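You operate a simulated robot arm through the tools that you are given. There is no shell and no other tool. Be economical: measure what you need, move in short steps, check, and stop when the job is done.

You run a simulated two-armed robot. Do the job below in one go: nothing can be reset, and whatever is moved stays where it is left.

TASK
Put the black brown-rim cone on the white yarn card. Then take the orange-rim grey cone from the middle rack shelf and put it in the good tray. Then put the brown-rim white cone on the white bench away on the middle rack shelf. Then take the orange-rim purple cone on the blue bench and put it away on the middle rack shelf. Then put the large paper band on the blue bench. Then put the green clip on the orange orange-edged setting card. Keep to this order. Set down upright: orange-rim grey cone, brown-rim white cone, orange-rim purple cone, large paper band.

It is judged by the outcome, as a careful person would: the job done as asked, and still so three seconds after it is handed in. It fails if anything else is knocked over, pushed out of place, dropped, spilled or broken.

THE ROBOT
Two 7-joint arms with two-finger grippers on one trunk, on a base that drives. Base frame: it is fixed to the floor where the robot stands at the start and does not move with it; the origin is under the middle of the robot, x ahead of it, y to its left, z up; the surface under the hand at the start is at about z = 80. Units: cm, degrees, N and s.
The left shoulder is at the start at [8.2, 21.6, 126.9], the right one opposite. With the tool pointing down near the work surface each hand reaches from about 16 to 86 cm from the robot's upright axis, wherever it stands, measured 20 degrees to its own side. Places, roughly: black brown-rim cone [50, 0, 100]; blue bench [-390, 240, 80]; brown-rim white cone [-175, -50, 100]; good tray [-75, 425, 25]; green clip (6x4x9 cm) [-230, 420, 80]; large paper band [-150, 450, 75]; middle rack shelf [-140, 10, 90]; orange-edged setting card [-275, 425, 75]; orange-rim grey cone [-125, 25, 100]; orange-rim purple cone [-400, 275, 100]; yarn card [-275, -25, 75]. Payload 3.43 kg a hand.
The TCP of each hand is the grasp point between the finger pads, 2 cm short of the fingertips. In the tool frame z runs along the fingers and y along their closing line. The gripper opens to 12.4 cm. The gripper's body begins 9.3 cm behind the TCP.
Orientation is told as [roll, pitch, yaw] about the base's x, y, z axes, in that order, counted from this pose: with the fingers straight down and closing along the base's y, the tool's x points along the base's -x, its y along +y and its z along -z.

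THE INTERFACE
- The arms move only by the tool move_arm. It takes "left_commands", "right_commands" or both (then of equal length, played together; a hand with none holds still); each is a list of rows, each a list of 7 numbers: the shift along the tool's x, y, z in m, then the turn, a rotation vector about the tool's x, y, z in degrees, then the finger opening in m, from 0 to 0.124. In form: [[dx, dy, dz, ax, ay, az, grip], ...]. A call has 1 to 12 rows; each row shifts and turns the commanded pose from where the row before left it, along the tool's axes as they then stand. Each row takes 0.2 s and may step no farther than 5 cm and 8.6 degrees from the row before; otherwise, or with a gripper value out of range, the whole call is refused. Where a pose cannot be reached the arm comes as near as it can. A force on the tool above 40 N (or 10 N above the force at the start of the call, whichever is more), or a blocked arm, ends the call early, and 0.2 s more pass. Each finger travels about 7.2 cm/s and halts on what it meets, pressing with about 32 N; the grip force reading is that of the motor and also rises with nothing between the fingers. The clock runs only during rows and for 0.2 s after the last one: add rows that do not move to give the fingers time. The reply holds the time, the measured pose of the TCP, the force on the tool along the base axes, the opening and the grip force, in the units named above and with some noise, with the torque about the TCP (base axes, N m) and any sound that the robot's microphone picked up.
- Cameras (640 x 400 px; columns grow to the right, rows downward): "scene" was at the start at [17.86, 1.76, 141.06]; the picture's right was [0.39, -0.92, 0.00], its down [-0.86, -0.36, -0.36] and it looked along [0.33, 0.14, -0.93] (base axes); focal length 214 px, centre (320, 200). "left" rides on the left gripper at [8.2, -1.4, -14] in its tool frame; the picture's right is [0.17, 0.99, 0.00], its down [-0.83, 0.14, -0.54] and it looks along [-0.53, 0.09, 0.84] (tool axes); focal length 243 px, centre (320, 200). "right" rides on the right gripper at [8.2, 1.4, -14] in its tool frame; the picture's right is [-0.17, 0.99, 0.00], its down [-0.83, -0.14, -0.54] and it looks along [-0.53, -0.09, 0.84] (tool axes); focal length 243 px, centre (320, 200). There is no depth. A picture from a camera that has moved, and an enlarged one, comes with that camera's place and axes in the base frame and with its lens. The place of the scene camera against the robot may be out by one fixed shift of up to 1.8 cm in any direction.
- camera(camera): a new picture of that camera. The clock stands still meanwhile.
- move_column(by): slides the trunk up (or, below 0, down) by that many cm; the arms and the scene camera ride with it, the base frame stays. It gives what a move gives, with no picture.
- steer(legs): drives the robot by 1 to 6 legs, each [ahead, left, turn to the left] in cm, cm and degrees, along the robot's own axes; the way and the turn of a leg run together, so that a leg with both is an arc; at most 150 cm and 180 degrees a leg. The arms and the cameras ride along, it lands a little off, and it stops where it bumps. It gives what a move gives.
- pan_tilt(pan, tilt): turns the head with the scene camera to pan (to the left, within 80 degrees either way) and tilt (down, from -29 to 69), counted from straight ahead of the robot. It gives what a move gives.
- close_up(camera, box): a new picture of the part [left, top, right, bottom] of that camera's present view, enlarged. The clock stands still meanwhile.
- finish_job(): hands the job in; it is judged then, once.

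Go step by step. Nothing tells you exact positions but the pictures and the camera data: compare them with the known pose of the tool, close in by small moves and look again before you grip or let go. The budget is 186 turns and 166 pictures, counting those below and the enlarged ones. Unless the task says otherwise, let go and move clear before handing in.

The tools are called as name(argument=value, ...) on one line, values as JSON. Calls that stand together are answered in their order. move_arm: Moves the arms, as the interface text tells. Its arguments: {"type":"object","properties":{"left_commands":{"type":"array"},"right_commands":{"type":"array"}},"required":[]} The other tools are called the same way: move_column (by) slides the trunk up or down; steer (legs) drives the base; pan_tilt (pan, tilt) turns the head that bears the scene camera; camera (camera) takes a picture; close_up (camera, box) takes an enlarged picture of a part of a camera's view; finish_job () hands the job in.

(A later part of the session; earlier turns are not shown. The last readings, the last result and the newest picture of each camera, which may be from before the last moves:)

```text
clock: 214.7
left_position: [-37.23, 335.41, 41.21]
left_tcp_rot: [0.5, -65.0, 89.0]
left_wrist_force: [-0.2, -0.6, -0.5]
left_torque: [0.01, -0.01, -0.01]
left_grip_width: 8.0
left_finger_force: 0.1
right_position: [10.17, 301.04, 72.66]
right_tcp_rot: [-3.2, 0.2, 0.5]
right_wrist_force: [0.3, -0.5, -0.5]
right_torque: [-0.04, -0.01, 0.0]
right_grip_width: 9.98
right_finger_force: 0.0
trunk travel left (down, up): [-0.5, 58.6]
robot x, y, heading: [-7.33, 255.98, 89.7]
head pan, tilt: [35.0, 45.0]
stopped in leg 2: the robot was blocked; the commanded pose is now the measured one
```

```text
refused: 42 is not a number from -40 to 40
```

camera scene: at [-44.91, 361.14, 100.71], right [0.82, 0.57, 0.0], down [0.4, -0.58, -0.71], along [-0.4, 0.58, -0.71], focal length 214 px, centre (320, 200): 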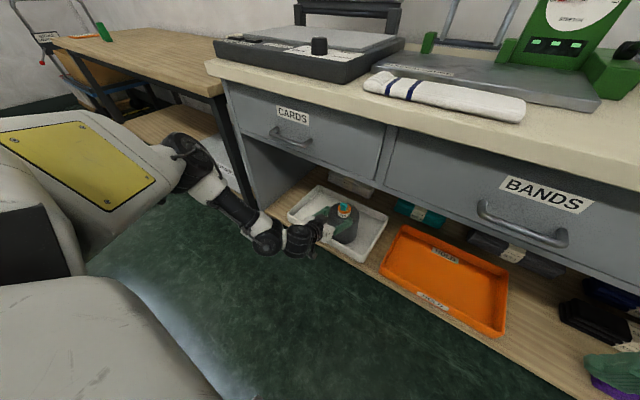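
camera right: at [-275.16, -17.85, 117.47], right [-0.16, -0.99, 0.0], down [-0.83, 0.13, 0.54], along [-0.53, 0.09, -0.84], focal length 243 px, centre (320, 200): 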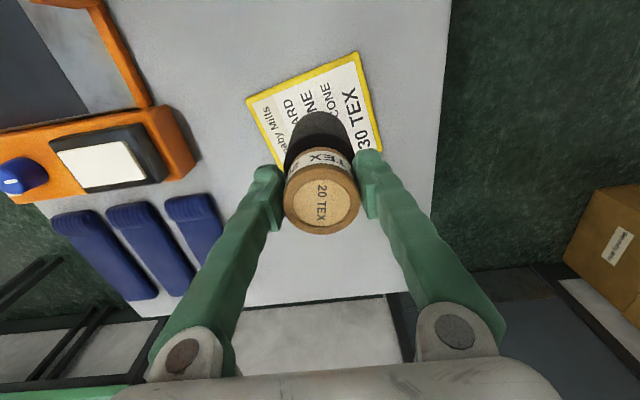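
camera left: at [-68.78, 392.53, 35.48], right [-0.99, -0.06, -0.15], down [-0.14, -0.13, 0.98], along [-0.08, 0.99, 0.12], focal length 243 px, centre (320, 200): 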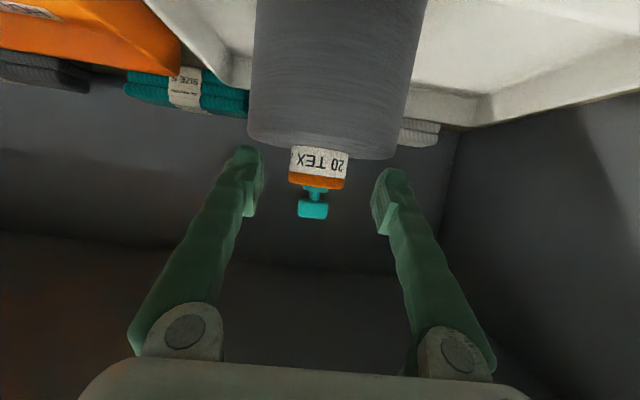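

Backing stopped at y = 256; the lowered left elbow may be near the table. I'll move ahead 4 cm, raise the trunk and look around.

steer(legs=[[4, 0, 0]])

pan_tilt(pan=75, tilt=45)

camera(camera="scene")

pan_tilt(pan=-80, tilt=55)

camera(camera="scene")

```text
clock: 215.7
left_position: [-37.24, 339.33, 41.07]
left_tcp_rot: [0.4, -65.1, 89.1]
left_wrist_force: [-0.1, 0.6, 0.1]
left_torque: [0.0, 0.02, 0.01]
left_grip_width: 8.0
left_finger_force: 0.0
right_position: [10.25, 305.04, 72.64]
right_tcp_rot: [-3.1, 0.3, 0.4]
right_wrist_force: [-0.5, 0.2, 0.1]
right_torque: [-0.02, 0.02, -0.01]
right_grip_width: 10.0
right_finger_force: 0.0
trunk travel left (down, up): [-0.5, 58.6]
robot x, y, heading: [-7.74, 259.74, 89.8]
head pan, tilt: [35.0, 45.0]
```

```text
clock: 216.7
left_position: [-37.28, 339.18, 41.18]
left_tcp_rot: [0.4, -65.0, 89.1]
left_wrist_force: [0.4, 0.5, -0.7]
left_torque: [-0.01, 0.0, 0.03]
left_grip_width: 8.0
left_finger_force: 0.2
right_position: [10.23, 305.0, 72.6]
right_tcp_rot: [-3.2, 0.4, 0.5]
right_wrist_force: [0.8, -0.5, 0.3]
right_torque: [-0.03, 0.01, 0.01]
right_grip_width: 9.98
right_finger_force: 0.0
trunk travel left (down, up): [-0.5, 58.6]
robot x, y, heading: [-7.64, 259.74, 90.0]
head pan, tilt: [75.0, 45.0]
```

```text
83 pictures are left
camera scene: at [-15.35, 286.87, 100.69], right [0.26, 0.96, 0.0], down [0.68, -0.19, -0.71], along [-0.68, 0.19, -0.71], focal length 214 px, centre (320, 200)
```

scene: 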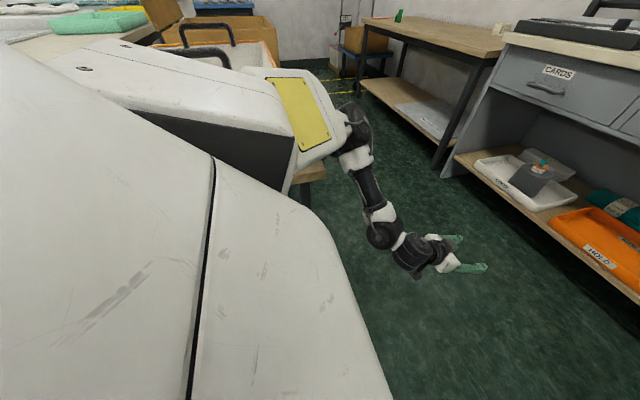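

```text
clock: 219.1
left_position: [-37.2, 339.27, 41.16]
left_tcp_rot: [0.4, -65.0, 89.2]
left_wrist_force: [-0.3, 0.3, -0.7]
left_torque: [0.01, 0.0, 0.04]
left_grip_width: 7.99
left_finger_force: 0.0
right_position: [10.19, 304.98, 72.73]
right_tcp_rot: [-3.2, 0.4, 0.5]
right_wrist_force: [0.6, 0.0, 0.7]
right_torque: [-0.01, 0.01, 0.02]
right_grip_width: 9.99
right_finger_force: 0.1
trunk travel left (down, up): [-0.5, 58.6]
robot x, y, heading: [-7.6, 259.81, 89.9]
head pan, tilt: [-80.0, 55.0]
```

```text
82 pictures are left
camera scene: at [-0.4, 285.96, 99.35], right [0.17, -0.99, 0.0], down [-0.81, -0.14, -0.57], along [0.57, 0.1, -0.82], focal length 214 px, centre (320, 200)
```

scene: 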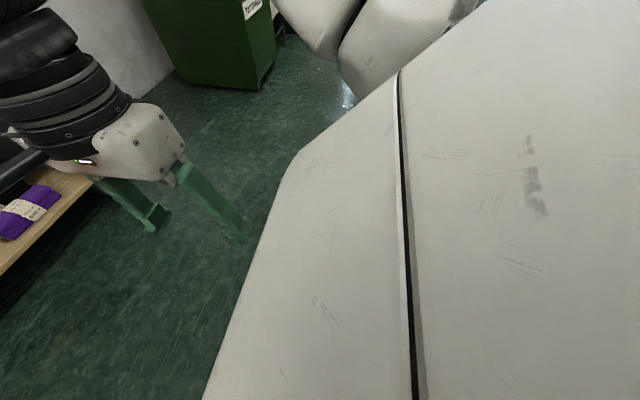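

The left upper arm is beside the table's corner and the white bin. Raising the trunk should lift it clear of the table.

move_column(by=40)

pan_tilt(pan=75, tilt=35)

camera(camera="scene")

```text
clock: 223.0
left_position: [-37.2, 340.19, 83.51]
left_tcp_rot: [0.5, -67.0, 89.1]
left_wrist_force: [0.7, 0.5, 0.0]
left_torque: [0.01, -0.02, 0.0]
left_grip_width: 7.99
left_finger_force: 0.1
right_position: [10.27, 304.92, 112.75]
right_tcp_rot: [-3.3, 0.3, 0.4]
right_wrist_force: [1.1, 0.6, 0.0]
right_torque: [-0.01, -0.02, 0.0]
right_grip_width: 9.98
right_finger_force: 0.0
trunk travel left (down, up): [-40.5, 18.6]
robot x, y, heading: [-7.7, 259.57, 89.9]
head pan, tilt: [-80.0, 55.0]
```

```text
clock: 225.4
left_position: [-37.12, 340.21, 83.57]
left_tcp_rot: [0.6, -67.0, 89.0]
left_wrist_force: [0.2, 1.4, 0.4]
left_torque: [0.01, -0.01, 0.01]
left_grip_width: 8.02
left_finger_force: 0.2
right_position: [10.35, 304.96, 112.62]
right_tcp_rot: [-3.3, 0.3, 0.5]
right_wrist_force: [-0.6, 1.0, 0.5]
right_torque: [-0.02, -0.01, 0.0]
right_grip_width: 9.99
right_finger_force: 0.0
trunk travel left (down, up): [-40.5, 18.6]
robot x, y, heading: [-7.19, 259.36, 89.9]
head pan, tilt: [75.0, 35.0]
```

```text
81 pictures are left
camera scene: at [-16.05, 274.9, 143.36], right [0.26, 0.96, 0.0], down [0.55, -0.15, -0.82], along [-0.79, 0.22, -0.57], focal length 214 px, centre (320, 200)
```

scene: 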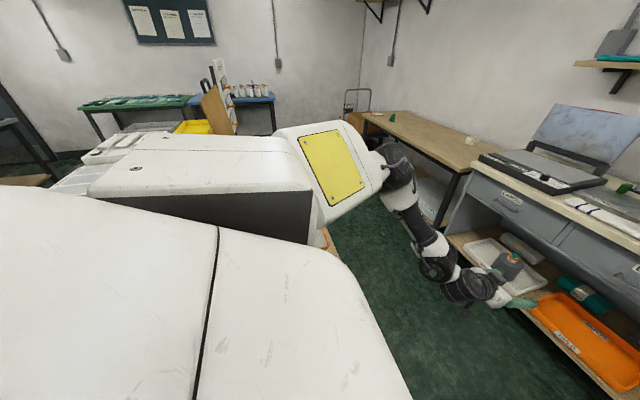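

The arm is now higher than the table. I'll back out along x ≈ -13.

steer(legs=[[0, 5, 0], [-137, 0, 0]])

camera(camera="scene")

```text
clock: 234.7
left_position: [-42.63, 204.99, 83.42]
left_tcp_rot: [0.4, -67.0, 88.5]
left_wrist_force: [-0.3, 0.2, 1.4]
left_torque: [0.01, -0.01, 0.02]
left_grip_width: 8.03
left_finger_force: 0.0
right_position: [4.49, 169.13, 112.75]
right_tcp_rot: [-3.3, 0.2, -0.1]
right_wrist_force: [0.3, 0.1, -0.1]
right_torque: [0.0, 0.0, 0.02]
right_grip_width: 9.95
right_finger_force: 0.1
trunk travel left (down, up): [-40.5, 18.6]
robot x, y, heading: [-14.18, 124.16, 89.2]
head pan, tilt: [75.0, 35.0]
```

```text
80 pictures are left
camera scene: at [-22.11, 139.36, 143.36], right [0.27, 0.96, 0.0], down [0.55, -0.16, -0.82], along [-0.79, 0.22, -0.57], focal length 214 px, centre (320, 200)
```

scene: 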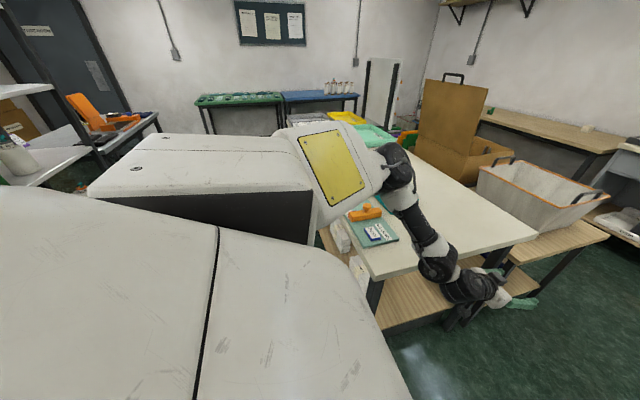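

I'll raise the left hand, turn right to face -y and drive to the window-side aisle in stages.

move_arm(left_commands=[[-0.042, 0, -0.018, 0, 0, 0, 0.09], [-0.042, 0, -0.018, 0, 0, 0, 0.09], [-0.042, 0, -0.018, 0, 0, 0, 0.09], [-0.042, 0, -0.018, 0, 0, 0, 0.09], [-0.03, 0, -0.012, 0, 2, 0, 0.09]])

steer(legs=[[0, 0, -179], [60, 3, 0]])

pan_tilt(pan=-35, tilt=30)

camera(camera="scene")

```text
clock: 235.9
left_position: [-42.45, 204.75, 105.07]
left_tcp_rot: [0.6, -65.0, 88.5]
left_wrist_force: [-0.7, -0.2, -1.5]
left_torque: [0.04, 0.02, 0.06]
left_grip_width: 8.99
left_finger_force: 0.1
right_position: [4.53, 169.13, 112.68]
right_tcp_rot: [-3.2, 0.3, -0.1]
right_wrist_force: [0.3, 0.5, 0.5]
right_torque: [-0.03, 0.05, 0.02]
right_grip_width: 9.98
right_finger_force: 0.1
trunk travel left (down, up): [-40.5, 18.6]
robot x, y, heading: [-13.35, 124.17, 89.1]
head pan, tilt: [75.0, 35.0]
```

```text
clock: 250.2
left_position: [18.02, -16.43, 105.09]
left_tcp_rot: [0.4, -65.0, -91.1]
left_wrist_force: [-0.1, -0.6, -0.4]
left_torque: [0.01, 0.02, 0.01]
left_grip_width: 9.03
left_finger_force: 0.1
right_position: [-29.27, 19.05, 112.63]
right_tcp_rot: [-3.2, 0.3, -179.6]
right_wrist_force: [-1.0, 0.0, -0.6]
right_torque: [-0.01, 0.01, 0.01]
right_grip_width: 9.99
right_finger_force: 0.1
trunk travel left (down, up): [-40.5, 18.6]
robot x, y, heading: [-10.87, 64.04, -90.3]
head pan, tilt: [75.0, 35.0]
```

```text
clock: 252.1
left_position: [18.04, -16.47, 105.01]
left_tcp_rot: [0.4, -65.0, -91.0]
left_wrist_force: [0.1, 0.8, 0.6]
left_torque: [-0.03, -0.04, 0.01]
left_grip_width: 8.99
left_finger_force: 0.0
right_position: [-29.15, 18.92, 112.74]
right_tcp_rot: [-3.2, 0.4, -179.6]
right_wrist_force: [-0.2, 0.3, -0.3]
right_torque: [0.02, 0.02, 0.0]
right_grip_width: 10.0
right_finger_force: 0.0
trunk travel left (down, up): [-40.5, 18.6]
robot x, y, heading: [-11.56, 63.94, -90.2]
head pan, tilt: [-35.0, 30.0]
```

```text
79 pictures are left
camera scene: at [-16.45, 43.06, 144.14], right [-0.82, 0.58, 0.0], down [0.29, 0.41, -0.87], along [-0.5, -0.71, -0.5], focal length 214 px, centre (320, 200)
```

scene: 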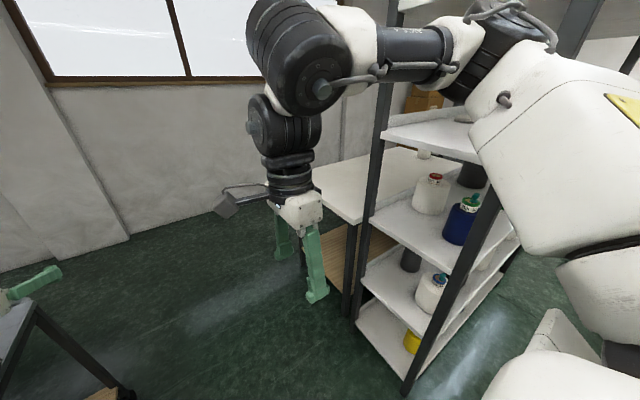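

The aisle between bench and window wall is open. I'll shift right to pass midway between rack and cart, go south, and look again.

steer(legs=[[0, 12, 0]])

```text
clock: 254.4
left_position: [29.93, -16.45, 105.04]
left_tcp_rot: [0.5, -65.0, -91.2]
left_wrist_force: [0.0, 0.1, 0.8]
left_torque: [-0.01, 0.0, -0.02]
left_grip_width: 9.0
left_finger_force: 0.1
right_position: [-17.24, 18.81, 112.63]
right_tcp_rot: [-3.2, 0.3, -179.7]
right_wrist_force: [0.2, -0.1, -0.6]
right_torque: [-0.01, 0.01, 0.01]
right_grip_width: 10.0
right_finger_force: 0.0
trunk travel left (down, up): [-40.5, 18.6]
robot x, y, heading: [1.05, 64.08, -90.3]
head pan, tilt: [-35.0, 30.0]
```

I shifted the wrong way; nothing was touched. Moving right 25 cm now.

steer(legs=[[0, -25, 0], [90, 0, 0]])

pan_tilt(pan=-60, tilt=30)

camera(camera="scene")

```text
clock: 263.6
left_position: [3.72, -106.43, 105.0]
left_tcp_rot: [0.5, -65.0, -91.6]
left_wrist_force: [0.9, 0.5, 0.4]
left_torque: [0.02, -0.02, -0.02]
left_grip_width: 9.01
left_finger_force: 0.1
right_position: [-43.39, -70.52, 112.69]
right_tcp_rot: [-3.2, 0.3, 179.8]
right_wrist_force: [-0.4, 0.0, 1.0]
right_torque: [-0.03, -0.01, 0.0]
right_grip_width: 10.0
right_finger_force: 0.0
trunk travel left (down, up): [-40.5, 18.6]
robot x, y, heading: [-24.91, -25.73, -90.9]
head pan, tilt: [-35.0, 30.0]
```

```text
clock: 264.5
left_position: [3.48, -106.43, 104.94]
left_tcp_rot: [0.4, -65.0, -91.6]
left_wrist_force: [0.7, -0.7, 0.6]
left_torque: [0.02, -0.01, 0.0]
left_grip_width: 9.02
left_finger_force: 0.0
right_position: [-43.31, -70.68, 112.58]
right_tcp_rot: [-3.2, 0.3, 179.8]
right_wrist_force: [0.4, -1.3, -0.7]
right_torque: [0.03, 0.0, 0.01]
right_grip_width: 10.02
right_finger_force: 0.1
trunk travel left (down, up): [-40.5, 18.6]
robot x, y, heading: [-24.79, -25.9, -91.0]
head pan, tilt: [-60.0, 30.0]
```

```text
78 pictures are left
camera scene: at [-32.9, -43.67, 144.14], right [-0.49, 0.87, 0.0], down [0.44, 0.24, -0.87], along [-0.76, -0.42, -0.5], focal length 214 px, centre (320, 200)
```

scene: 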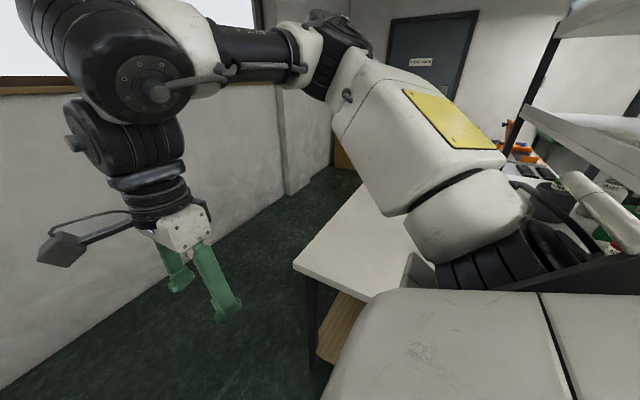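

The aisle is wide enough. I'll drive on, turn right through 180° to face +y, back up, and strafe left along the bench.

steer(legs=[[88, 0, 0], [0, 0, -90], [0, 0, -89], [-30, 0, 0], [0, 90, 0]])

pan_tilt(pan=40, tilt=30)

camera(camera="scene")

```text
clock: 294.7
left_position: [-146.81, -66.96, 105.01]
left_tcp_rot: [0.3, -65.0, 90.4]
left_wrist_force: [-0.3, 0.1, 0.6]
left_torque: [0.0, -0.01, -0.03]
left_grip_width: 8.99
left_finger_force: 0.1
right_position: [-98.63, -101.04, 112.64]
right_tcp_rot: [-3.2, 0.3, 1.8]
right_wrist_force: [0.6, -0.5, -0.3]
right_torque: [-0.03, 0.0, -0.01]
right_grip_width: 9.98
right_finger_force: 0.0
trunk travel left (down, up): [-40.5, 18.6]
robot x, y, heading: [-115.54, -146.9, 91.3]
head pan, tilt: [-60.0, 30.0]
```

```text
clock: 296.4
left_position: [-146.83, -66.9, 104.91]
left_tcp_rot: [0.3, -65.0, 90.6]
left_wrist_force: [-0.1, 0.2, -0.5]
left_torque: [0.0, 0.0, 0.0]
left_grip_width: 9.02
left_finger_force: 0.0
right_position: [-98.68, -101.08, 112.63]
right_tcp_rot: [-3.2, 0.2, 1.9]
right_wrist_force: [-0.2, 0.2, 0.1]
right_torque: [0.01, 0.03, 0.05]
right_grip_width: 9.99
right_finger_force: 0.0
trunk travel left (down, up): [-40.5, 18.6]
robot x, y, heading: [-115.32, -146.64, 91.2]
head pan, tilt: [40.0, 30.0]
```

```text
77 pictures are left
camera scene: at [-121.63, -127.03, 144.14], right [0.75, 0.66, 0.0], down [0.33, -0.38, -0.87], along [-0.57, 0.65, -0.5], focal length 214 px, centre (320, 200)
```

scene: 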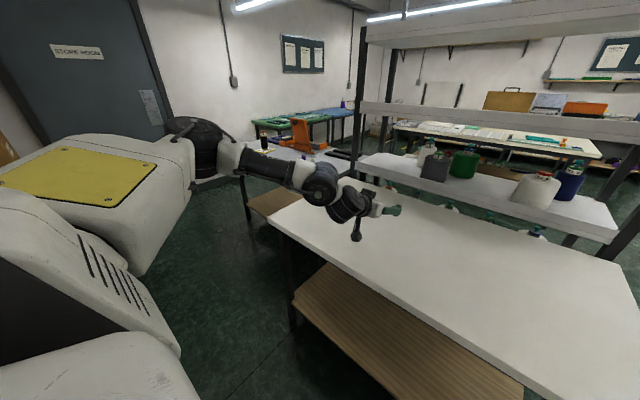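

The bench is empty here and the white cone must be behind my hand. I'll strafe left 38 cm and look with both cameras.

steer(legs=[[0, 36, -1]])

camera(camera="left")

pan_tilt(pan=30, tilt=35)

camera(camera="scene")

```text
clock: 301.7
left_position: [-181.3, -67.09, 105.06]
left_tcp_rot: [0.4, -65.0, 89.7]
left_wrist_force: [0.4, 1.2, 0.4]
left_torque: [0.04, 0.0, 0.04]
left_grip_width: 9.0
left_finger_force: 0.0
right_position: [-133.67, -101.77, 112.56]
right_tcp_rot: [-3.2, 0.4, 1.1]
right_wrist_force: [0.6, -0.3, 0.1]
right_torque: [0.0, 0.0, 0.01]
right_grip_width: 10.02
right_finger_force: 0.1
trunk travel left (down, up): [-40.5, 18.6]
robot x, y, heading: [-151.15, -147.15, 90.5]
head pan, tilt: [40.0, 30.0]
```

```text
76 pictures are left
camera left: at [-179.99, -83.13, 103.52], right [-0.99, -0.07, -0.15], down [-0.14, -0.14, 0.98], along [-0.09, 0.99, 0.13], focal length 243 px, centre (320, 200)
```

left: 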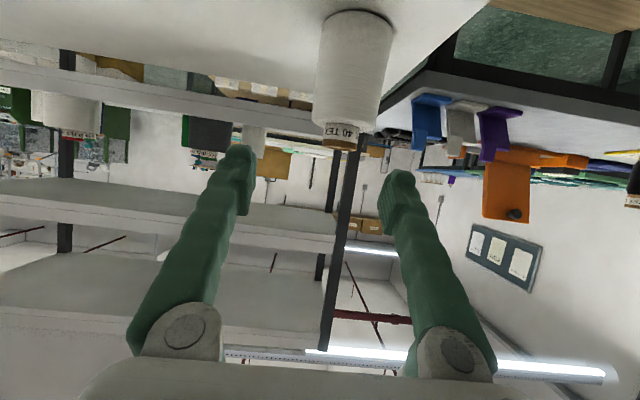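

```text
clock: 302.4
left_position: [-181.35, -66.94, 105.11]
left_tcp_rot: [0.4, -65.0, 89.7]
left_wrist_force: [-0.8, -0.3, 0.7]
left_torque: [0.01, -0.02, 0.0]
left_grip_width: 9.0
left_finger_force: 0.1
right_position: [-133.74, -101.79, 112.72]
right_tcp_rot: [-3.1, 0.3, 1.1]
right_wrist_force: [-0.2, -0.3, 0.0]
right_torque: [0.04, 0.01, -0.04]
right_grip_width: 10.0
right_finger_force: 0.1
trunk travel left (down, up): [-40.5, 18.6]
robot x, y, heading: [-151.05, -147.21, 90.3]
head pan, tilt: [30.0, 35.0]
```

```text
75 pictures are left
camera scene: at [-155.66, -126.74, 143.37], right [0.86, 0.51, 0.0], down [0.29, -0.49, -0.82], along [-0.41, 0.71, -0.57], focal length 214 px, centre (320, 200)
```

scene: 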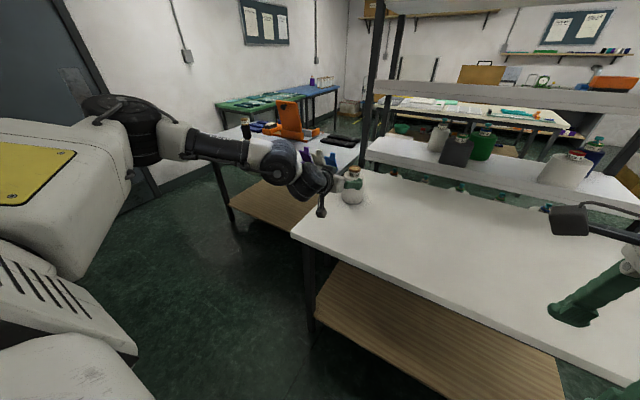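

The white brown-rim cone is ahead at about (-186, -42), rim near z = 99. I'll approach partway at that height and measure again.

move_arm(left_commands=[[0, 0.016, 0.04, 0, 0, 0, 0.09], [0, 0.016, 0.04, 0, 0, 0, 0.09], [0, 0.013, 0.04, 0, 0, 0, 0.09], [0, 0, 0, 0, 0, 0, 0.09]])

camera(camera="left")

```text
clock: 303.4
left_position: [-185.94, -56.09, 100.1]
left_tcp_rot: [0.4, -65.0, 89.6]
left_wrist_force: [0.5, -0.2, 0.7]
left_torque: [0.02, 0.01, 0.02]
left_grip_width: 8.98
left_finger_force: 0.1
right_position: [-133.83, -101.87, 112.57]
right_tcp_rot: [-3.2, 0.3, 1.1]
right_wrist_force: [-1.1, -0.4, 1.0]
right_torque: [0.0, -0.01, 0.03]
right_grip_width: 10.0
right_finger_force: 0.1
trunk travel left (down, up): [-40.5, 18.6]
robot x, y, heading: [-151.0, -146.93, 90.4]
head pan, tilt: [30.0, 35.0]
```

```text
74 pictures are left
camera left: at [-184.52, -72.29, 98.51], right [-0.99, -0.07, -0.15], down [-0.14, -0.14, 0.98], along [-0.09, 0.99, 0.13], focal length 243 px, centre (320, 200)
```

left: 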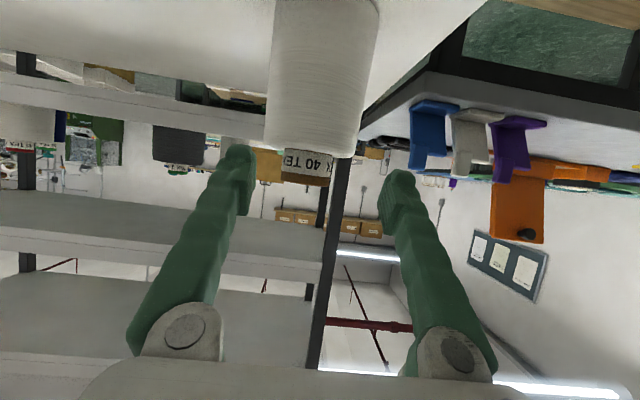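

Rim now triangulates to about (-185.2, -46, 99.8). I'll go 5 cm closer and check again.

move_arm(left_commands=[[-0.0106, -0.007, 0.0227, 0, 0, 0, 0.085], [-0.0106, 0, 0.0227, 0, 0, 0, 0.085], [0, 0, 0, 0, 0, 0, 0.085]])

camera(camera="left")

close_up(camera="scene", box=[280, 130, 400, 230])

```text
clock: 304.2
left_position: [-185.77, -51.86, 100.19]
left_tcp_rot: [0.3, -65.0, 89.6]
left_wrist_force: [0.5, 0.5, 1.4]
left_torque: [0.04, 0.02, 0.01]
left_grip_width: 8.48
left_finger_force: 0.2
left hand out of reach, approached as far as the arm can: row 2
right_position: [-133.65, -101.87, 112.6]
right_tcp_rot: [-3.2, 0.4, 1.1]
right_wrist_force: [0.5, -0.2, 0.2]
right_torque: [0.02, 0.0, -0.05]
right_grip_width: 10.0
right_finger_force: 0.0
trunk travel left (down, up): [-40.5, 18.6]
robot x, y, heading: [-151.33, -147.01, 90.3]
head pan, tilt: [30.0, 35.0]
```

```text
73 pictures are left
camera left: at [-184.25, -68.01, 98.66], right [-0.99, -0.07, -0.15], down [-0.14, -0.14, 0.98], along [-0.09, 0.99, 0.13], focal length 243 px, centre (320, 200)
```

left: 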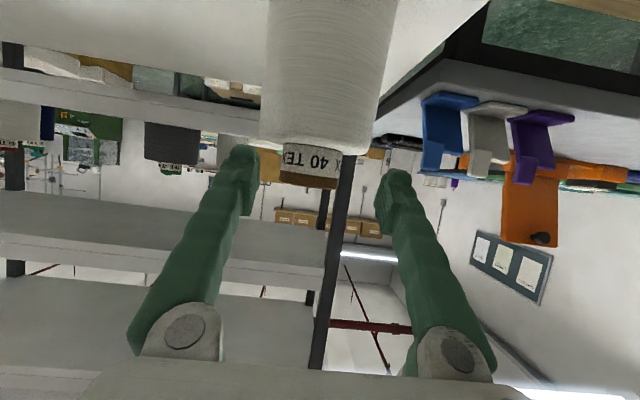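

```text
4.00 times, centred on (340, 180) of scene
camera zoom: at [-155.61, -126.81, 143.38], right [0.86, 0.51, 0.0], down [0.29, -0.49, -0.82], along [-0.41, 0.71, -0.57], focal length 858 px, centre (240, 280)
```

zoom: 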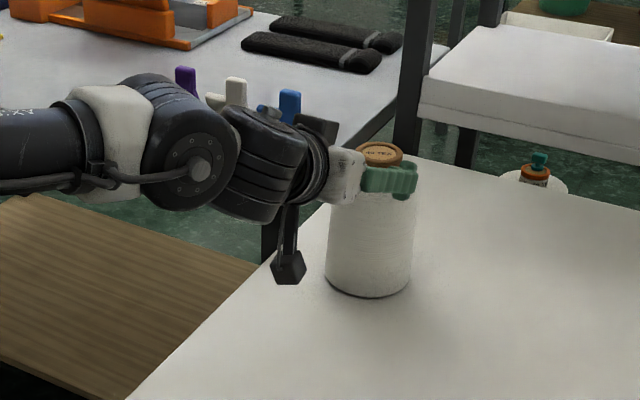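

The arm is at full stretch, so I'll use the base for the last centimetres: 4.5 cm ahead, then look.

steer(legs=[[4.5, -0.6, 0]])

camera(camera="left")

close_up(camera="scene", box=[280, 130, 400, 230])

```text
clock: 305.2
left_position: [-185.07, -47.51, 100.3]
left_tcp_rot: [0.2, -65.1, 89.7]
left_wrist_force: [-0.6, 0.2, 0.0]
left_torque: [0.0, 0.03, -0.02]
left_grip_width: 8.47
left_finger_force: 0.0
right_position: [-133.13, -97.55, 112.6]
right_tcp_rot: [-3.2, 0.2, 1.1]
right_wrist_force: [-0.2, -0.7, 0.3]
right_torque: [0.04, -0.01, 0.03]
right_grip_width: 9.99
right_finger_force: 0.1
trunk travel left (down, up): [-40.5, 18.6]
robot x, y, heading: [-150.56, -142.82, 90.4]
head pan, tilt: [30.0, 35.0]
```

```text
71 pictures are left
camera left: at [-183.7, -63.7, 98.77], right [-0.99, -0.07, -0.15], down [-0.14, -0.14, 0.98], along [-0.09, 0.99, 0.13], focal length 243 px, centre (320, 200)
```

left: 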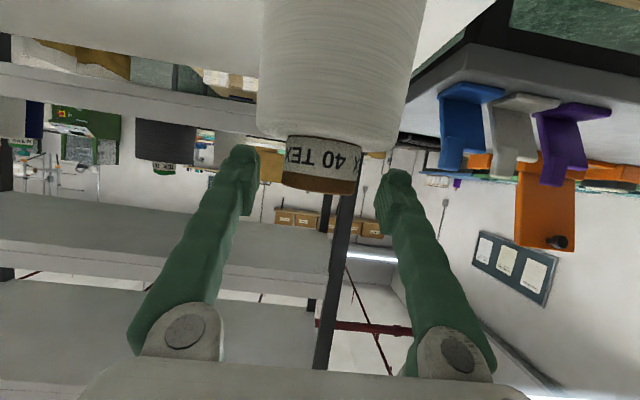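

```text
4.00 times, centred on (340, 180) of scene
camera zoom: at [-155.1, -122.55, 143.4], right [0.86, 0.51, 0.0], down [0.29, -0.49, -0.82], along [-0.41, 0.71, -0.57], focal length 858 px, centre (240, 280)
```

zoom: 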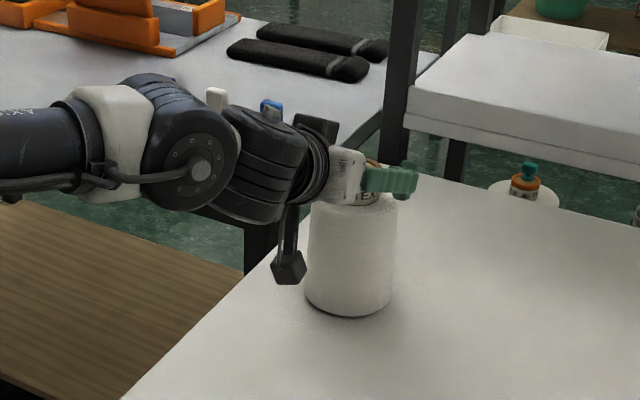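

Centre is about 2.5 cm further (y ≈ -45). I'll advance by base, lower slightly and close.

steer(legs=[[2.5, 0, 0]])

move_arm(left_commands=[[0.006, 0, 0.003, 0, 0, 0, 0.085], [0, 0, 0, 0, 0, 0, 0.07], [0, 0, 0, 0, 0, 0, 0.06], [0, 0, 0, 0, 0, 0, 0.045], [0, 0, 0, 0, 0, 0, 0.035], [0, 0, 0, 0, 0, 0, 0.03]])

camera(camera="left")

```text
clock: 306.1
left_position: [-185.05, -45.27, 100.47]
left_tcp_rot: [0.2, -65.1, 89.8]
left_wrist_force: [-0.5, -0.6, -0.2]
left_torque: [0.01, -0.01, -0.01]
left_grip_width: 8.49
left_finger_force: 0.0
right_position: [-133.25, -95.24, 112.79]
right_tcp_rot: [-3.1, 0.3, 1.1]
right_wrist_force: [-0.1, -0.6, -0.6]
right_torque: [0.05, 0.04, 0.02]
right_grip_width: 9.98
right_finger_force: 0.0
trunk travel left (down, up): [-40.5, 18.6]
robot x, y, heading: [-150.66, -140.27, 90.5]
head pan, tilt: [30.0, 35.0]
```

```text
clock: 307.4
left_position: [-185.15, -45.04, 99.46]
left_tcp_rot: [0.3, -65.1, 89.6]
left_wrist_force: [2.1, -0.8, -0.8]
left_torque: [-0.07, -0.05, 0.05]
left_grip_width: 4.02
left_finger_force: 32.3
right_position: [-133.28, -94.97, 112.69]
right_tcp_rot: [-3.2, 0.3, 1.1]
right_wrist_force: [-0.3, 0.9, -0.6]
right_torque: [0.0, 0.0, 0.03]
right_grip_width: 10.0
right_finger_force: 0.0
trunk travel left (down, up): [-40.5, 18.6]
robot x, y, heading: [-150.63, -140.23, 90.2]
head pan, tilt: [30.0, 35.0]
```

```text
69 pictures are left
camera left: at [-183.75, -61.21, 97.98], right [-0.99, -0.07, -0.15], down [-0.14, -0.14, 0.98], along [-0.09, 0.99, 0.13], focal length 243 px, centre (320, 200)
```

left: 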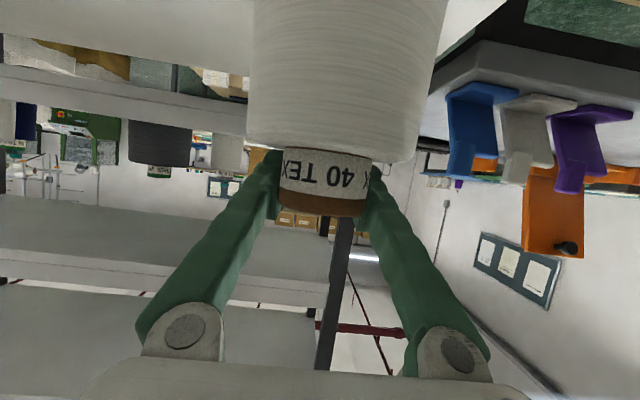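

Gripped at 4.0 cm. I'll lift a little to test the hold.

move_arm(left_commands=[[-0.009, 0, -0.0042, 0, 0, 0, 0.03], [-0.018, 0, -0.0085, 0, 0, 0, 0.03], [-0.018, 0, -0.0085, 0, 0, 0, 0.03], [0, 0, 0, 0, 0, 0, 0.03]])

camera(camera="scene")

camera(camera="left")

```text
clock: 308.4
left_position: [-185.22, -45.01, 104.35]
left_tcp_rot: [0.3, -65.0, 89.7]
left_wrist_force: [-1.0, 0.1, -3.3]
left_torque: [0.06, 0.03, 0.0]
left_grip_width: 4.05
left_finger_force: 31.9
right_position: [-133.18, -94.92, 112.67]
right_tcp_rot: [-3.2, 0.3, 1.1]
right_wrist_force: [0.1, 0.5, 0.4]
right_torque: [-0.01, -0.01, 0.01]
right_grip_width: 9.99
right_finger_force: 0.1
trunk travel left (down, up): [-40.5, 18.6]
robot x, y, heading: [-150.26, -140.39, 90.4]
head pan, tilt: [30.0, 35.0]
```

```text
68 pictures are left
camera scene: at [-155.12, -119.83, 143.35], right [0.86, 0.51, 0.0], down [0.29, -0.5, -0.82], along [-0.41, 0.71, -0.57], focal length 214 px, centre (320, 200)
```

scene: 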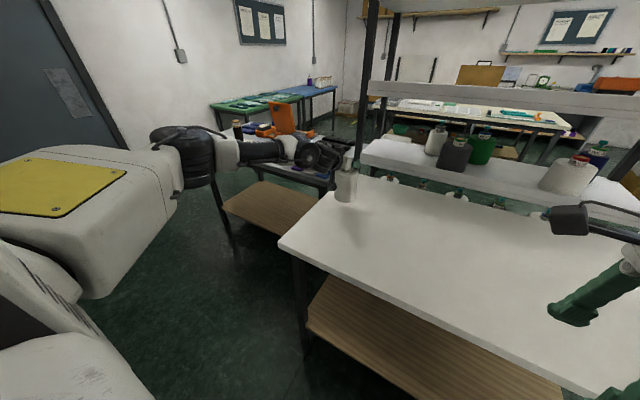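

```text
67 pictures are left
camera left: at [-183.7, -61.1, 102.87], right [-0.99, -0.07, -0.15], down [-0.14, -0.14, 0.98], along [-0.09, 0.99, 0.13], focal length 243 px, centre (320, 200)
```

left: 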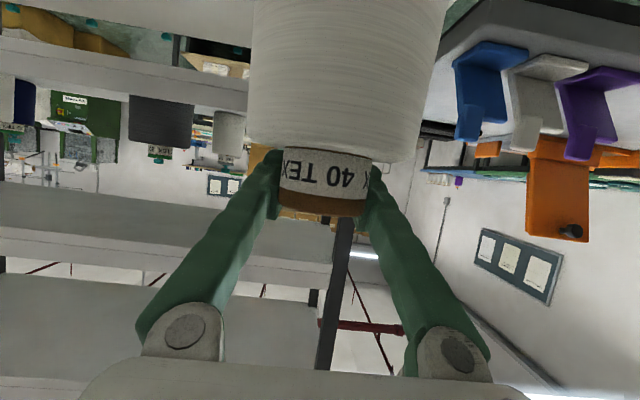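

The white cone is held upright. I'll retract it, back off and carry it round to the rack's front by the way I came.

move_arm(left_commands=[[0.01, 0, -0.037, 0, 0, 0, 0.03], [0.01, 0, -0.037, 0, 0, 0, 0.03], [0.01, 0, -0.037, 0, 0, 0, 0.03], [0.01, -0.01, -0.037, 0, 0, 0, 0.03], [0, 0, 0, 0, 0, 0, 0.03]])

steer(legs=[[-9, 0, 0], [0, -125, 0]])

```text
clock: 309.6
left_position: [-184.21, -59.92, 106.99]
left_tcp_rot: [0.3, -65.0, 89.7]
left_wrist_force: [-0.2, 1.3, -2.9]
left_torque: [0.08, -0.02, -0.01]
left_grip_width: 4.06
left_finger_force: 31.8
right_position: [-133.28, -94.88, 112.72]
right_tcp_rot: [-3.2, 0.3, 1.1]
right_wrist_force: [-0.9, 0.7, -0.1]
right_torque: [-0.03, -0.02, 0.0]
right_grip_width: 10.01
right_finger_force: 0.0
trunk travel left (down, up): [-40.5, 18.6]
robot x, y, heading: [-150.16, -140.08, 90.4]
head pan, tilt: [30.0, 35.0]
```

```text
clock: 327.3
left_position: [-60.43, -67.83, 107.11]
left_tcp_rot: [0.4, -65.1, 90.6]
left_wrist_force: [-0.3, -0.1, -1.4]
left_torque: [0.06, -0.02, 0.0]
left_grip_width: 3.99
left_finger_force: 32.0
right_position: [-8.99, -101.94, 112.64]
right_tcp_rot: [-3.2, 0.3, 1.9]
right_wrist_force: [-0.1, -0.5, 0.3]
right_torque: [0.0, -0.03, 0.0]
right_grip_width: 9.99
right_finger_force: 0.0
trunk travel left (down, up): [-40.5, 18.6]
robot x, y, heading: [-25.39, -147.35, 91.2]
head pan, tilt: [30.0, 35.0]
```

I'll correct the heading and drive north between rack and cart.

steer(legs=[[0, -1, -1.3], [110, 0, 0]])

steer(legs=[[120, 0, 0]])

```text
clock: 333.2
left_position: [-57.53, 25.82, 106.91]
left_tcp_rot: [1.2, -64.6, 88.5]
left_wrist_force: [0.6, -0.3, -3.0]
left_torque: [0.07, -0.01, -0.01]
left_grip_width: 4.0
left_finger_force: 32.1
right_position: [-6.73, -8.81, 112.78]
right_tcp_rot: [-3.0, 0.4, 1.1]
right_wrist_force: [-0.7, -0.5, 0.1]
right_torque: [0.03, -0.01, 0.0]
right_grip_width: 9.97
right_finger_force: 0.1
trunk travel left (down, up): [-40.5, 18.6]
robot x, y, heading: [-24.85, -53.26, 90.4]
head pan, tilt: [30.0, 35.0]
stopped in leg 2: the robot was blocked; the commanded pose is now the measured one
```

```text
clock: 334.1
left_position: [-57.58, 25.8, 106.77]
left_tcp_rot: [1.2, -64.5, 88.6]
left_wrist_force: [0.3, 1.4, -3.6]
left_torque: [0.04, 0.0, 0.03]
left_grip_width: 4.0
left_finger_force: 31.4
right_position: [-6.76, -8.73, 112.75]
right_tcp_rot: [-2.9, 0.4, 1.2]
right_wrist_force: [-0.5, -0.5, -0.4]
right_torque: [-0.04, -0.02, -0.01]
right_grip_width: 9.98
right_finger_force: 0.1
trunk travel left (down, up): [-40.5, 18.6]
robot x, y, heading: [-24.47, -53.22, 90.3]
head pan, tilt: [30.0, 35.0]
stopped in leg 1: the robot was blocked; the commanded pose is now the measured one
```

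Something blocks, probably the left elbow against the rack post. I'll back up and look.

steer(legs=[[-5, 0, 0]])

pan_tilt(pan=70, tilt=25)

camera(camera="scene")

pan_tilt(pan=-55, tilt=35)

camera(camera="scene")

```text
clock: 334.8
left_position: [-57.82, 25.43, 106.24]
left_tcp_rot: [1.0, -64.2, 88.6]
left_wrist_force: [0.2, 0.0, -2.0]
left_torque: [0.1, 0.02, -0.01]
left_grip_width: 3.98
left_finger_force: 32.5
right_position: [-7.13, -8.95, 112.66]
right_tcp_rot: [-3.3, 0.3, 1.3]
right_wrist_force: [0.9, 0.9, -0.1]
right_torque: [0.02, 0.01, 0.0]
right_grip_width: 9.98
right_finger_force: 0.2
trunk travel left (down, up): [-40.5, 18.6]
robot x, y, heading: [-24.35, -53.97, 90.4]
head pan, tilt: [30.0, 35.0]
stopped in leg 1: the robot was blocked; the commanded pose is now the measured one
```

```text
clock: 335.9
left_position: [-57.8, 25.46, 106.41]
left_tcp_rot: [0.8, -64.1, 88.8]
left_wrist_force: [0.1, -0.1, -2.4]
left_torque: [0.04, 0.02, 0.0]
left_grip_width: 3.98
left_finger_force: 32.0
right_position: [-6.94, -9.09, 112.65]
right_tcp_rot: [-3.2, 0.4, 1.2]
right_wrist_force: [0.2, -0.5, 0.4]
right_torque: [-0.02, -0.01, -0.02]
right_grip_width: 9.99
right_finger_force: 0.0
trunk travel left (down, up): [-40.5, 18.6]
robot x, y, heading: [-24.81, -54.43, 90.5]
head pan, tilt: [70.0, 25.0]
```

```text
66 pictures are left
camera scene: at [-33.12, -38.46, 144.96], right [0.34, 0.94, 0.0], down [0.4, -0.14, -0.91], along [-0.85, 0.31, -0.42], focal length 214 px, centre (320, 200)
```

scene: 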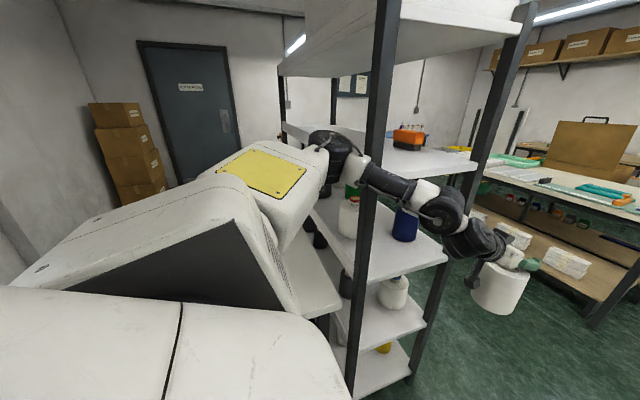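

```text
clock: 338.0
left_position: [-57.8, 25.42, 106.26]
left_tcp_rot: [0.8, -64.2, 88.7]
left_wrist_force: [-0.9, 1.1, -2.8]
left_torque: [0.07, 0.01, 0.01]
left_grip_width: 3.98
left_finger_force: 32.0
right_position: [-7.07, -9.04, 112.66]
right_tcp_rot: [-3.2, 0.3, 1.3]
right_wrist_force: [-0.2, 0.2, -0.5]
right_torque: [0.03, 0.01, 0.01]
right_grip_width: 9.99
right_finger_force: 0.1
trunk travel left (down, up): [-40.5, 18.6]
robot x, y, heading: [-24.35, -54.47, 90.1]
head pan, tilt: [-55.0, 35.0]
```

```text
65 pictures are left
camera scene: at [-17.27, -36.46, 143.37], right [0.58, -0.82, 0.0], down [-0.47, -0.33, -0.82], along [0.67, 0.47, -0.57], focal length 214 px, centre (320, 200)
```

scene: 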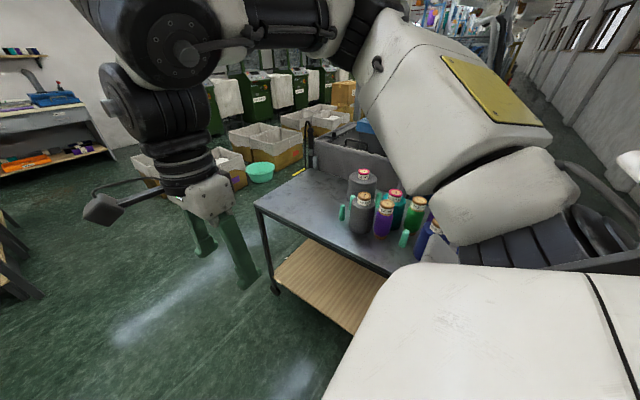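

The left elbow is hooked near the rack's rear post. I'll strafe right 8 cm to free it, then look.

steer(legs=[[0, -8, 0]])

pan_tilt(pan=70, tilt=25)

camera(camera="scene")

```text
clock: 339.7
left_position: [-50.04, 25.64, 106.08]
left_tcp_rot: [0.7, -64.1, 89.1]
left_wrist_force: [0.2, -0.3, -3.0]
left_torque: [0.06, -0.03, -0.02]
left_grip_width: 3.98
left_finger_force: 32.4
right_position: [0.68, -8.79, 112.63]
right_tcp_rot: [-3.3, 0.3, 1.2]
right_wrist_force: [0.0, -0.2, 0.6]
right_torque: [-0.03, -0.02, 0.0]
right_grip_width: 10.01
right_finger_force: 0.1
trunk travel left (down, up): [-40.5, 18.6]
robot x, y, heading: [-16.51, -54.31, 90.4]
head pan, tilt: [-55.0, 35.0]
```

```text
clock: 341.7
left_position: [-49.95, 25.61, 106.15]
left_tcp_rot: [0.8, -64.0, 89.0]
left_wrist_force: [0.6, 0.3, -3.3]
left_torque: [0.06, 0.01, -0.03]
left_grip_width: 3.96
left_finger_force: 32.2
right_position: [0.71, -8.81, 112.66]
right_tcp_rot: [-3.3, 0.2, 1.2]
right_wrist_force: [-0.7, -0.7, 0.0]
right_torque: [0.0, 0.01, -0.01]
right_grip_width: 10.01
right_finger_force: 0.0
trunk travel left (down, up): [-40.5, 18.6]
robot x, y, heading: [-16.56, -54.1, 90.4]
head pan, tilt: [70.0, 25.0]
```

```text
64 pictures are left
camera scene: at [-25.36, -38.23, 144.93], right [0.34, 0.94, 0.0], down [0.4, -0.14, -0.91], along [-0.85, 0.3, -0.42], focal length 214 px, centre (320, 200)
```

scene: 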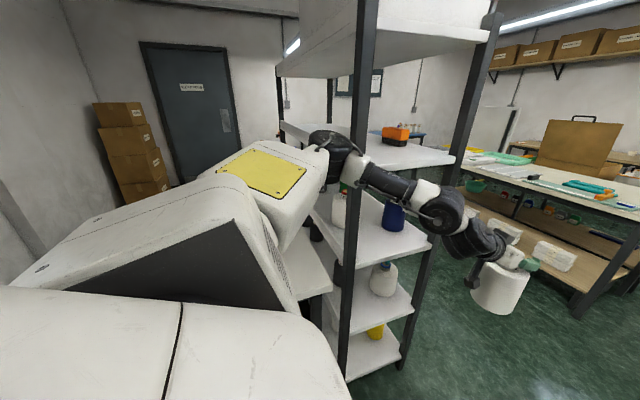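

The elbow now clears the post by some centimetres. I'll go 3 cm further right and drive ahead.

steer(legs=[[0, -3.5, 0], [70, 0, 0]])

steer(legs=[[75, 0, 0]])

```text
clock: 347.2
left_position: [-46.6, 96.07, 106.15]
left_tcp_rot: [0.8, -64.1, 88.9]
left_wrist_force: [-1.6, 0.6, -3.1]
left_torque: [0.07, -0.03, 0.01]
left_grip_width: 3.98
left_finger_force: 31.9
right_position: [4.06, 61.56, 112.54]
right_tcp_rot: [-3.3, 0.3, 1.0]
right_wrist_force: [0.0, 0.3, 1.1]
right_torque: [0.01, 0.01, 0.0]
right_grip_width: 9.97
right_finger_force: 0.0
trunk travel left (down, up): [-40.5, 18.6]
robot x, y, heading: [-13.87, 16.42, 90.1]
head pan, tilt: [70.0, 25.0]
```

```text
clock: 352.2
left_position: [-47.27, 171.38, 106.08]
left_tcp_rot: [0.7, -64.1, 89.1]
left_wrist_force: [0.0, -0.3, -3.1]
left_torque: [0.06, -0.01, 0.0]
left_grip_width: 3.97
left_finger_force: 32.1
right_position: [3.52, 136.86, 112.63]
right_tcp_rot: [-3.4, 0.3, 1.2]
right_wrist_force: [-0.1, -0.4, -0.7]
right_torque: [0.01, 0.03, 0.03]
right_grip_width: 9.98
right_finger_force: 0.1
trunk travel left (down, up): [-40.5, 18.6]
robot x, y, heading: [-14.06, 91.99, 90.1]
head pan, tilt: [70.0, 25.0]
```

Past the gap. Now turn left into the corridor, run to the rack's middle and turn to face it.

steer(legs=[[8, 0, 0], [0, 0, 90], [134, 0, 0], [0, -22, 0], [0, 0, 90]])

pan_tilt(pan=10, tilt=30)

camera(camera="scene")

camera(camera="left")

```text
clock: 374.9
left_position: [-115.3, 40.39, 106.14]
left_tcp_rot: [0.9, -63.9, -91.4]
left_wrist_force: [-0.6, -0.3, -3.3]
left_torque: [-0.05, -0.01, -0.03]
left_grip_width: 3.96
left_finger_force: 31.7
right_position: [-166.06, 75.14, 112.65]
right_tcp_rot: [-3.3, 0.3, -179.1]
right_wrist_force: [-0.8, -0.2, -0.8]
right_torque: [-0.03, -0.01, -0.01]
right_grip_width: 10.0
right_finger_force: 0.1
trunk travel left (down, up): [-40.5, 18.6]
robot x, y, heading: [-148.43, 120.53, -90.0]
head pan, tilt: [70.0, 25.0]
```

```text
clock: 376.2
left_position: [-115.4, 40.48, 106.06]
left_tcp_rot: [0.8, -64.0, -91.3]
left_wrist_force: [0.1, 0.4, -3.3]
left_torque: [-0.07, -0.04, -0.01]
left_grip_width: 3.99
left_finger_force: 32.5
right_position: [-166.03, 75.21, 112.55]
right_tcp_rot: [-3.2, 0.3, -179.0]
right_wrist_force: [1.1, -0.3, 0.2]
right_torque: [-0.02, 0.01, 0.0]
right_grip_width: 9.99
right_finger_force: 0.0
trunk travel left (down, up): [-40.5, 18.6]
robot x, y, heading: [-148.57, 120.68, -89.5]
head pan, tilt: [10.0, 30.0]
```

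```text
63 pictures are left
camera scene: at [-146.71, 97.78, 144.14], right [-0.98, -0.18, 0.0], down [-0.09, 0.49, -0.87], along [0.15, -0.85, -0.5], focal length 214 px, centre (320, 200)
```

scene: 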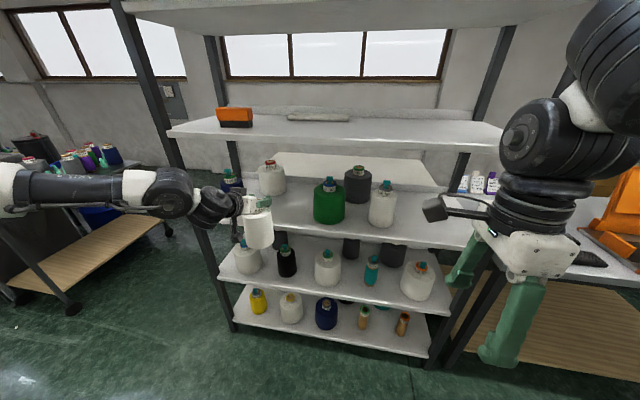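

```text
62 pictures are left
camera left: at [-116.53, 56.65, 104.87], right [0.99, 0.06, -0.14], down [0.13, 0.12, 0.98], along [0.08, -0.99, 0.11], focal length 243 px, centre (320, 200)
```

left: 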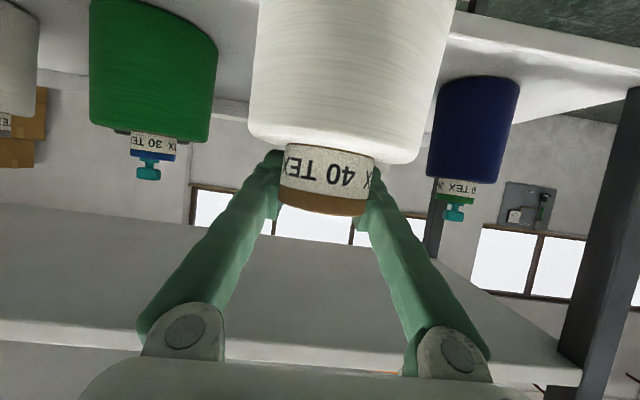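

All is in place; the gap lies between the green and blue cones, centred near x = -114.5. I'll raise the cone 5 cm and drive it in.

move_arm(left_commands=[[-0.0225, 0, -0.011, 0, 0, 0, 0.03], [-0.0225, 0, -0.011, 0, 0, 0, 0.03], [0, 0, 0, 0, 0, 0, 0.03]])

steer(legs=[[12, 0.5, 0]])

camera(camera="scene")

camera(camera="left")

```text
clock: 377.0
left_position: [-115.42, 40.42, 111.07]
left_tcp_rot: [0.8, -63.9, -91.3]
left_wrist_force: [-0.6, 0.6, -3.3]
left_torque: [-0.06, -0.02, 0.04]
left_grip_width: 3.97
left_finger_force: 31.5
right_position: [-166.03, 75.02, 112.62]
right_tcp_rot: [-3.3, 0.3, -179.0]
right_wrist_force: [-0.8, -0.3, 0.0]
right_torque: [0.0, 0.02, 0.0]
right_grip_width: 9.96
right_finger_force: 0.0
trunk travel left (down, up): [-40.5, 18.6]
robot x, y, heading: [-148.3, 120.32, -89.7]
head pan, tilt: [10.0, 30.0]
```

```text
clock: 378.4
left_position: [-114.98, 28.43, 111.28]
left_tcp_rot: [0.9, -64.2, -91.3]
left_wrist_force: [0.0, 0.0, -3.1]
left_torque: [-0.03, 0.0, 0.0]
left_grip_width: 3.96
left_finger_force: 32.2
right_position: [-165.5, 63.03, 112.69]
right_tcp_rot: [-3.1, 0.4, -179.1]
right_wrist_force: [-0.1, -0.5, 0.0]
right_torque: [-0.02, -0.01, -0.01]
right_grip_width: 9.99
right_finger_force: 0.0
trunk travel left (down, up): [-40.5, 18.6]
robot x, y, heading: [-148.09, 108.16, -90.0]
head pan, tilt: [10.0, 30.0]
```

```text
61 pictures are left
camera scene: at [-146.24, 85.86, 144.17], right [-0.98, -0.18, 0.0], down [-0.09, 0.49, -0.87], along [0.15, -0.85, -0.5], focal length 214 px, centre (320, 200)
```

scene: 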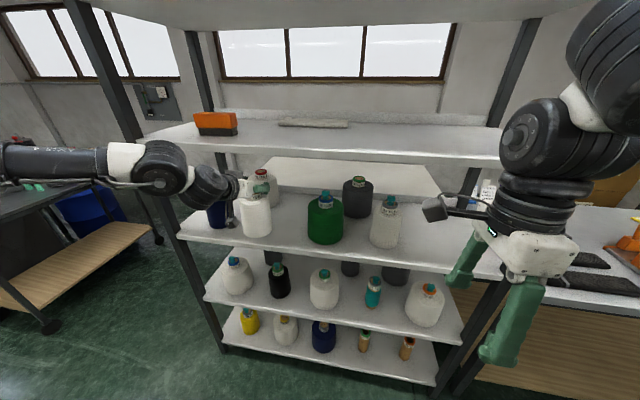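

```text
60 pictures are left
camera left: at [-116.08, 44.67, 109.97], right [0.99, 0.06, -0.14], down [0.13, 0.12, 0.98], along [0.08, -0.99, 0.11], focal length 243 px, centre (320, 200)
```

left: 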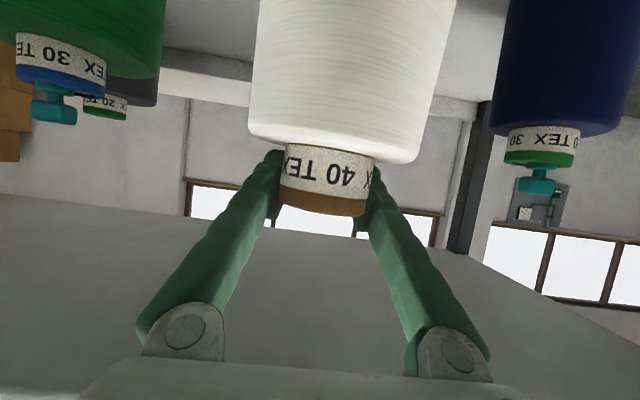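

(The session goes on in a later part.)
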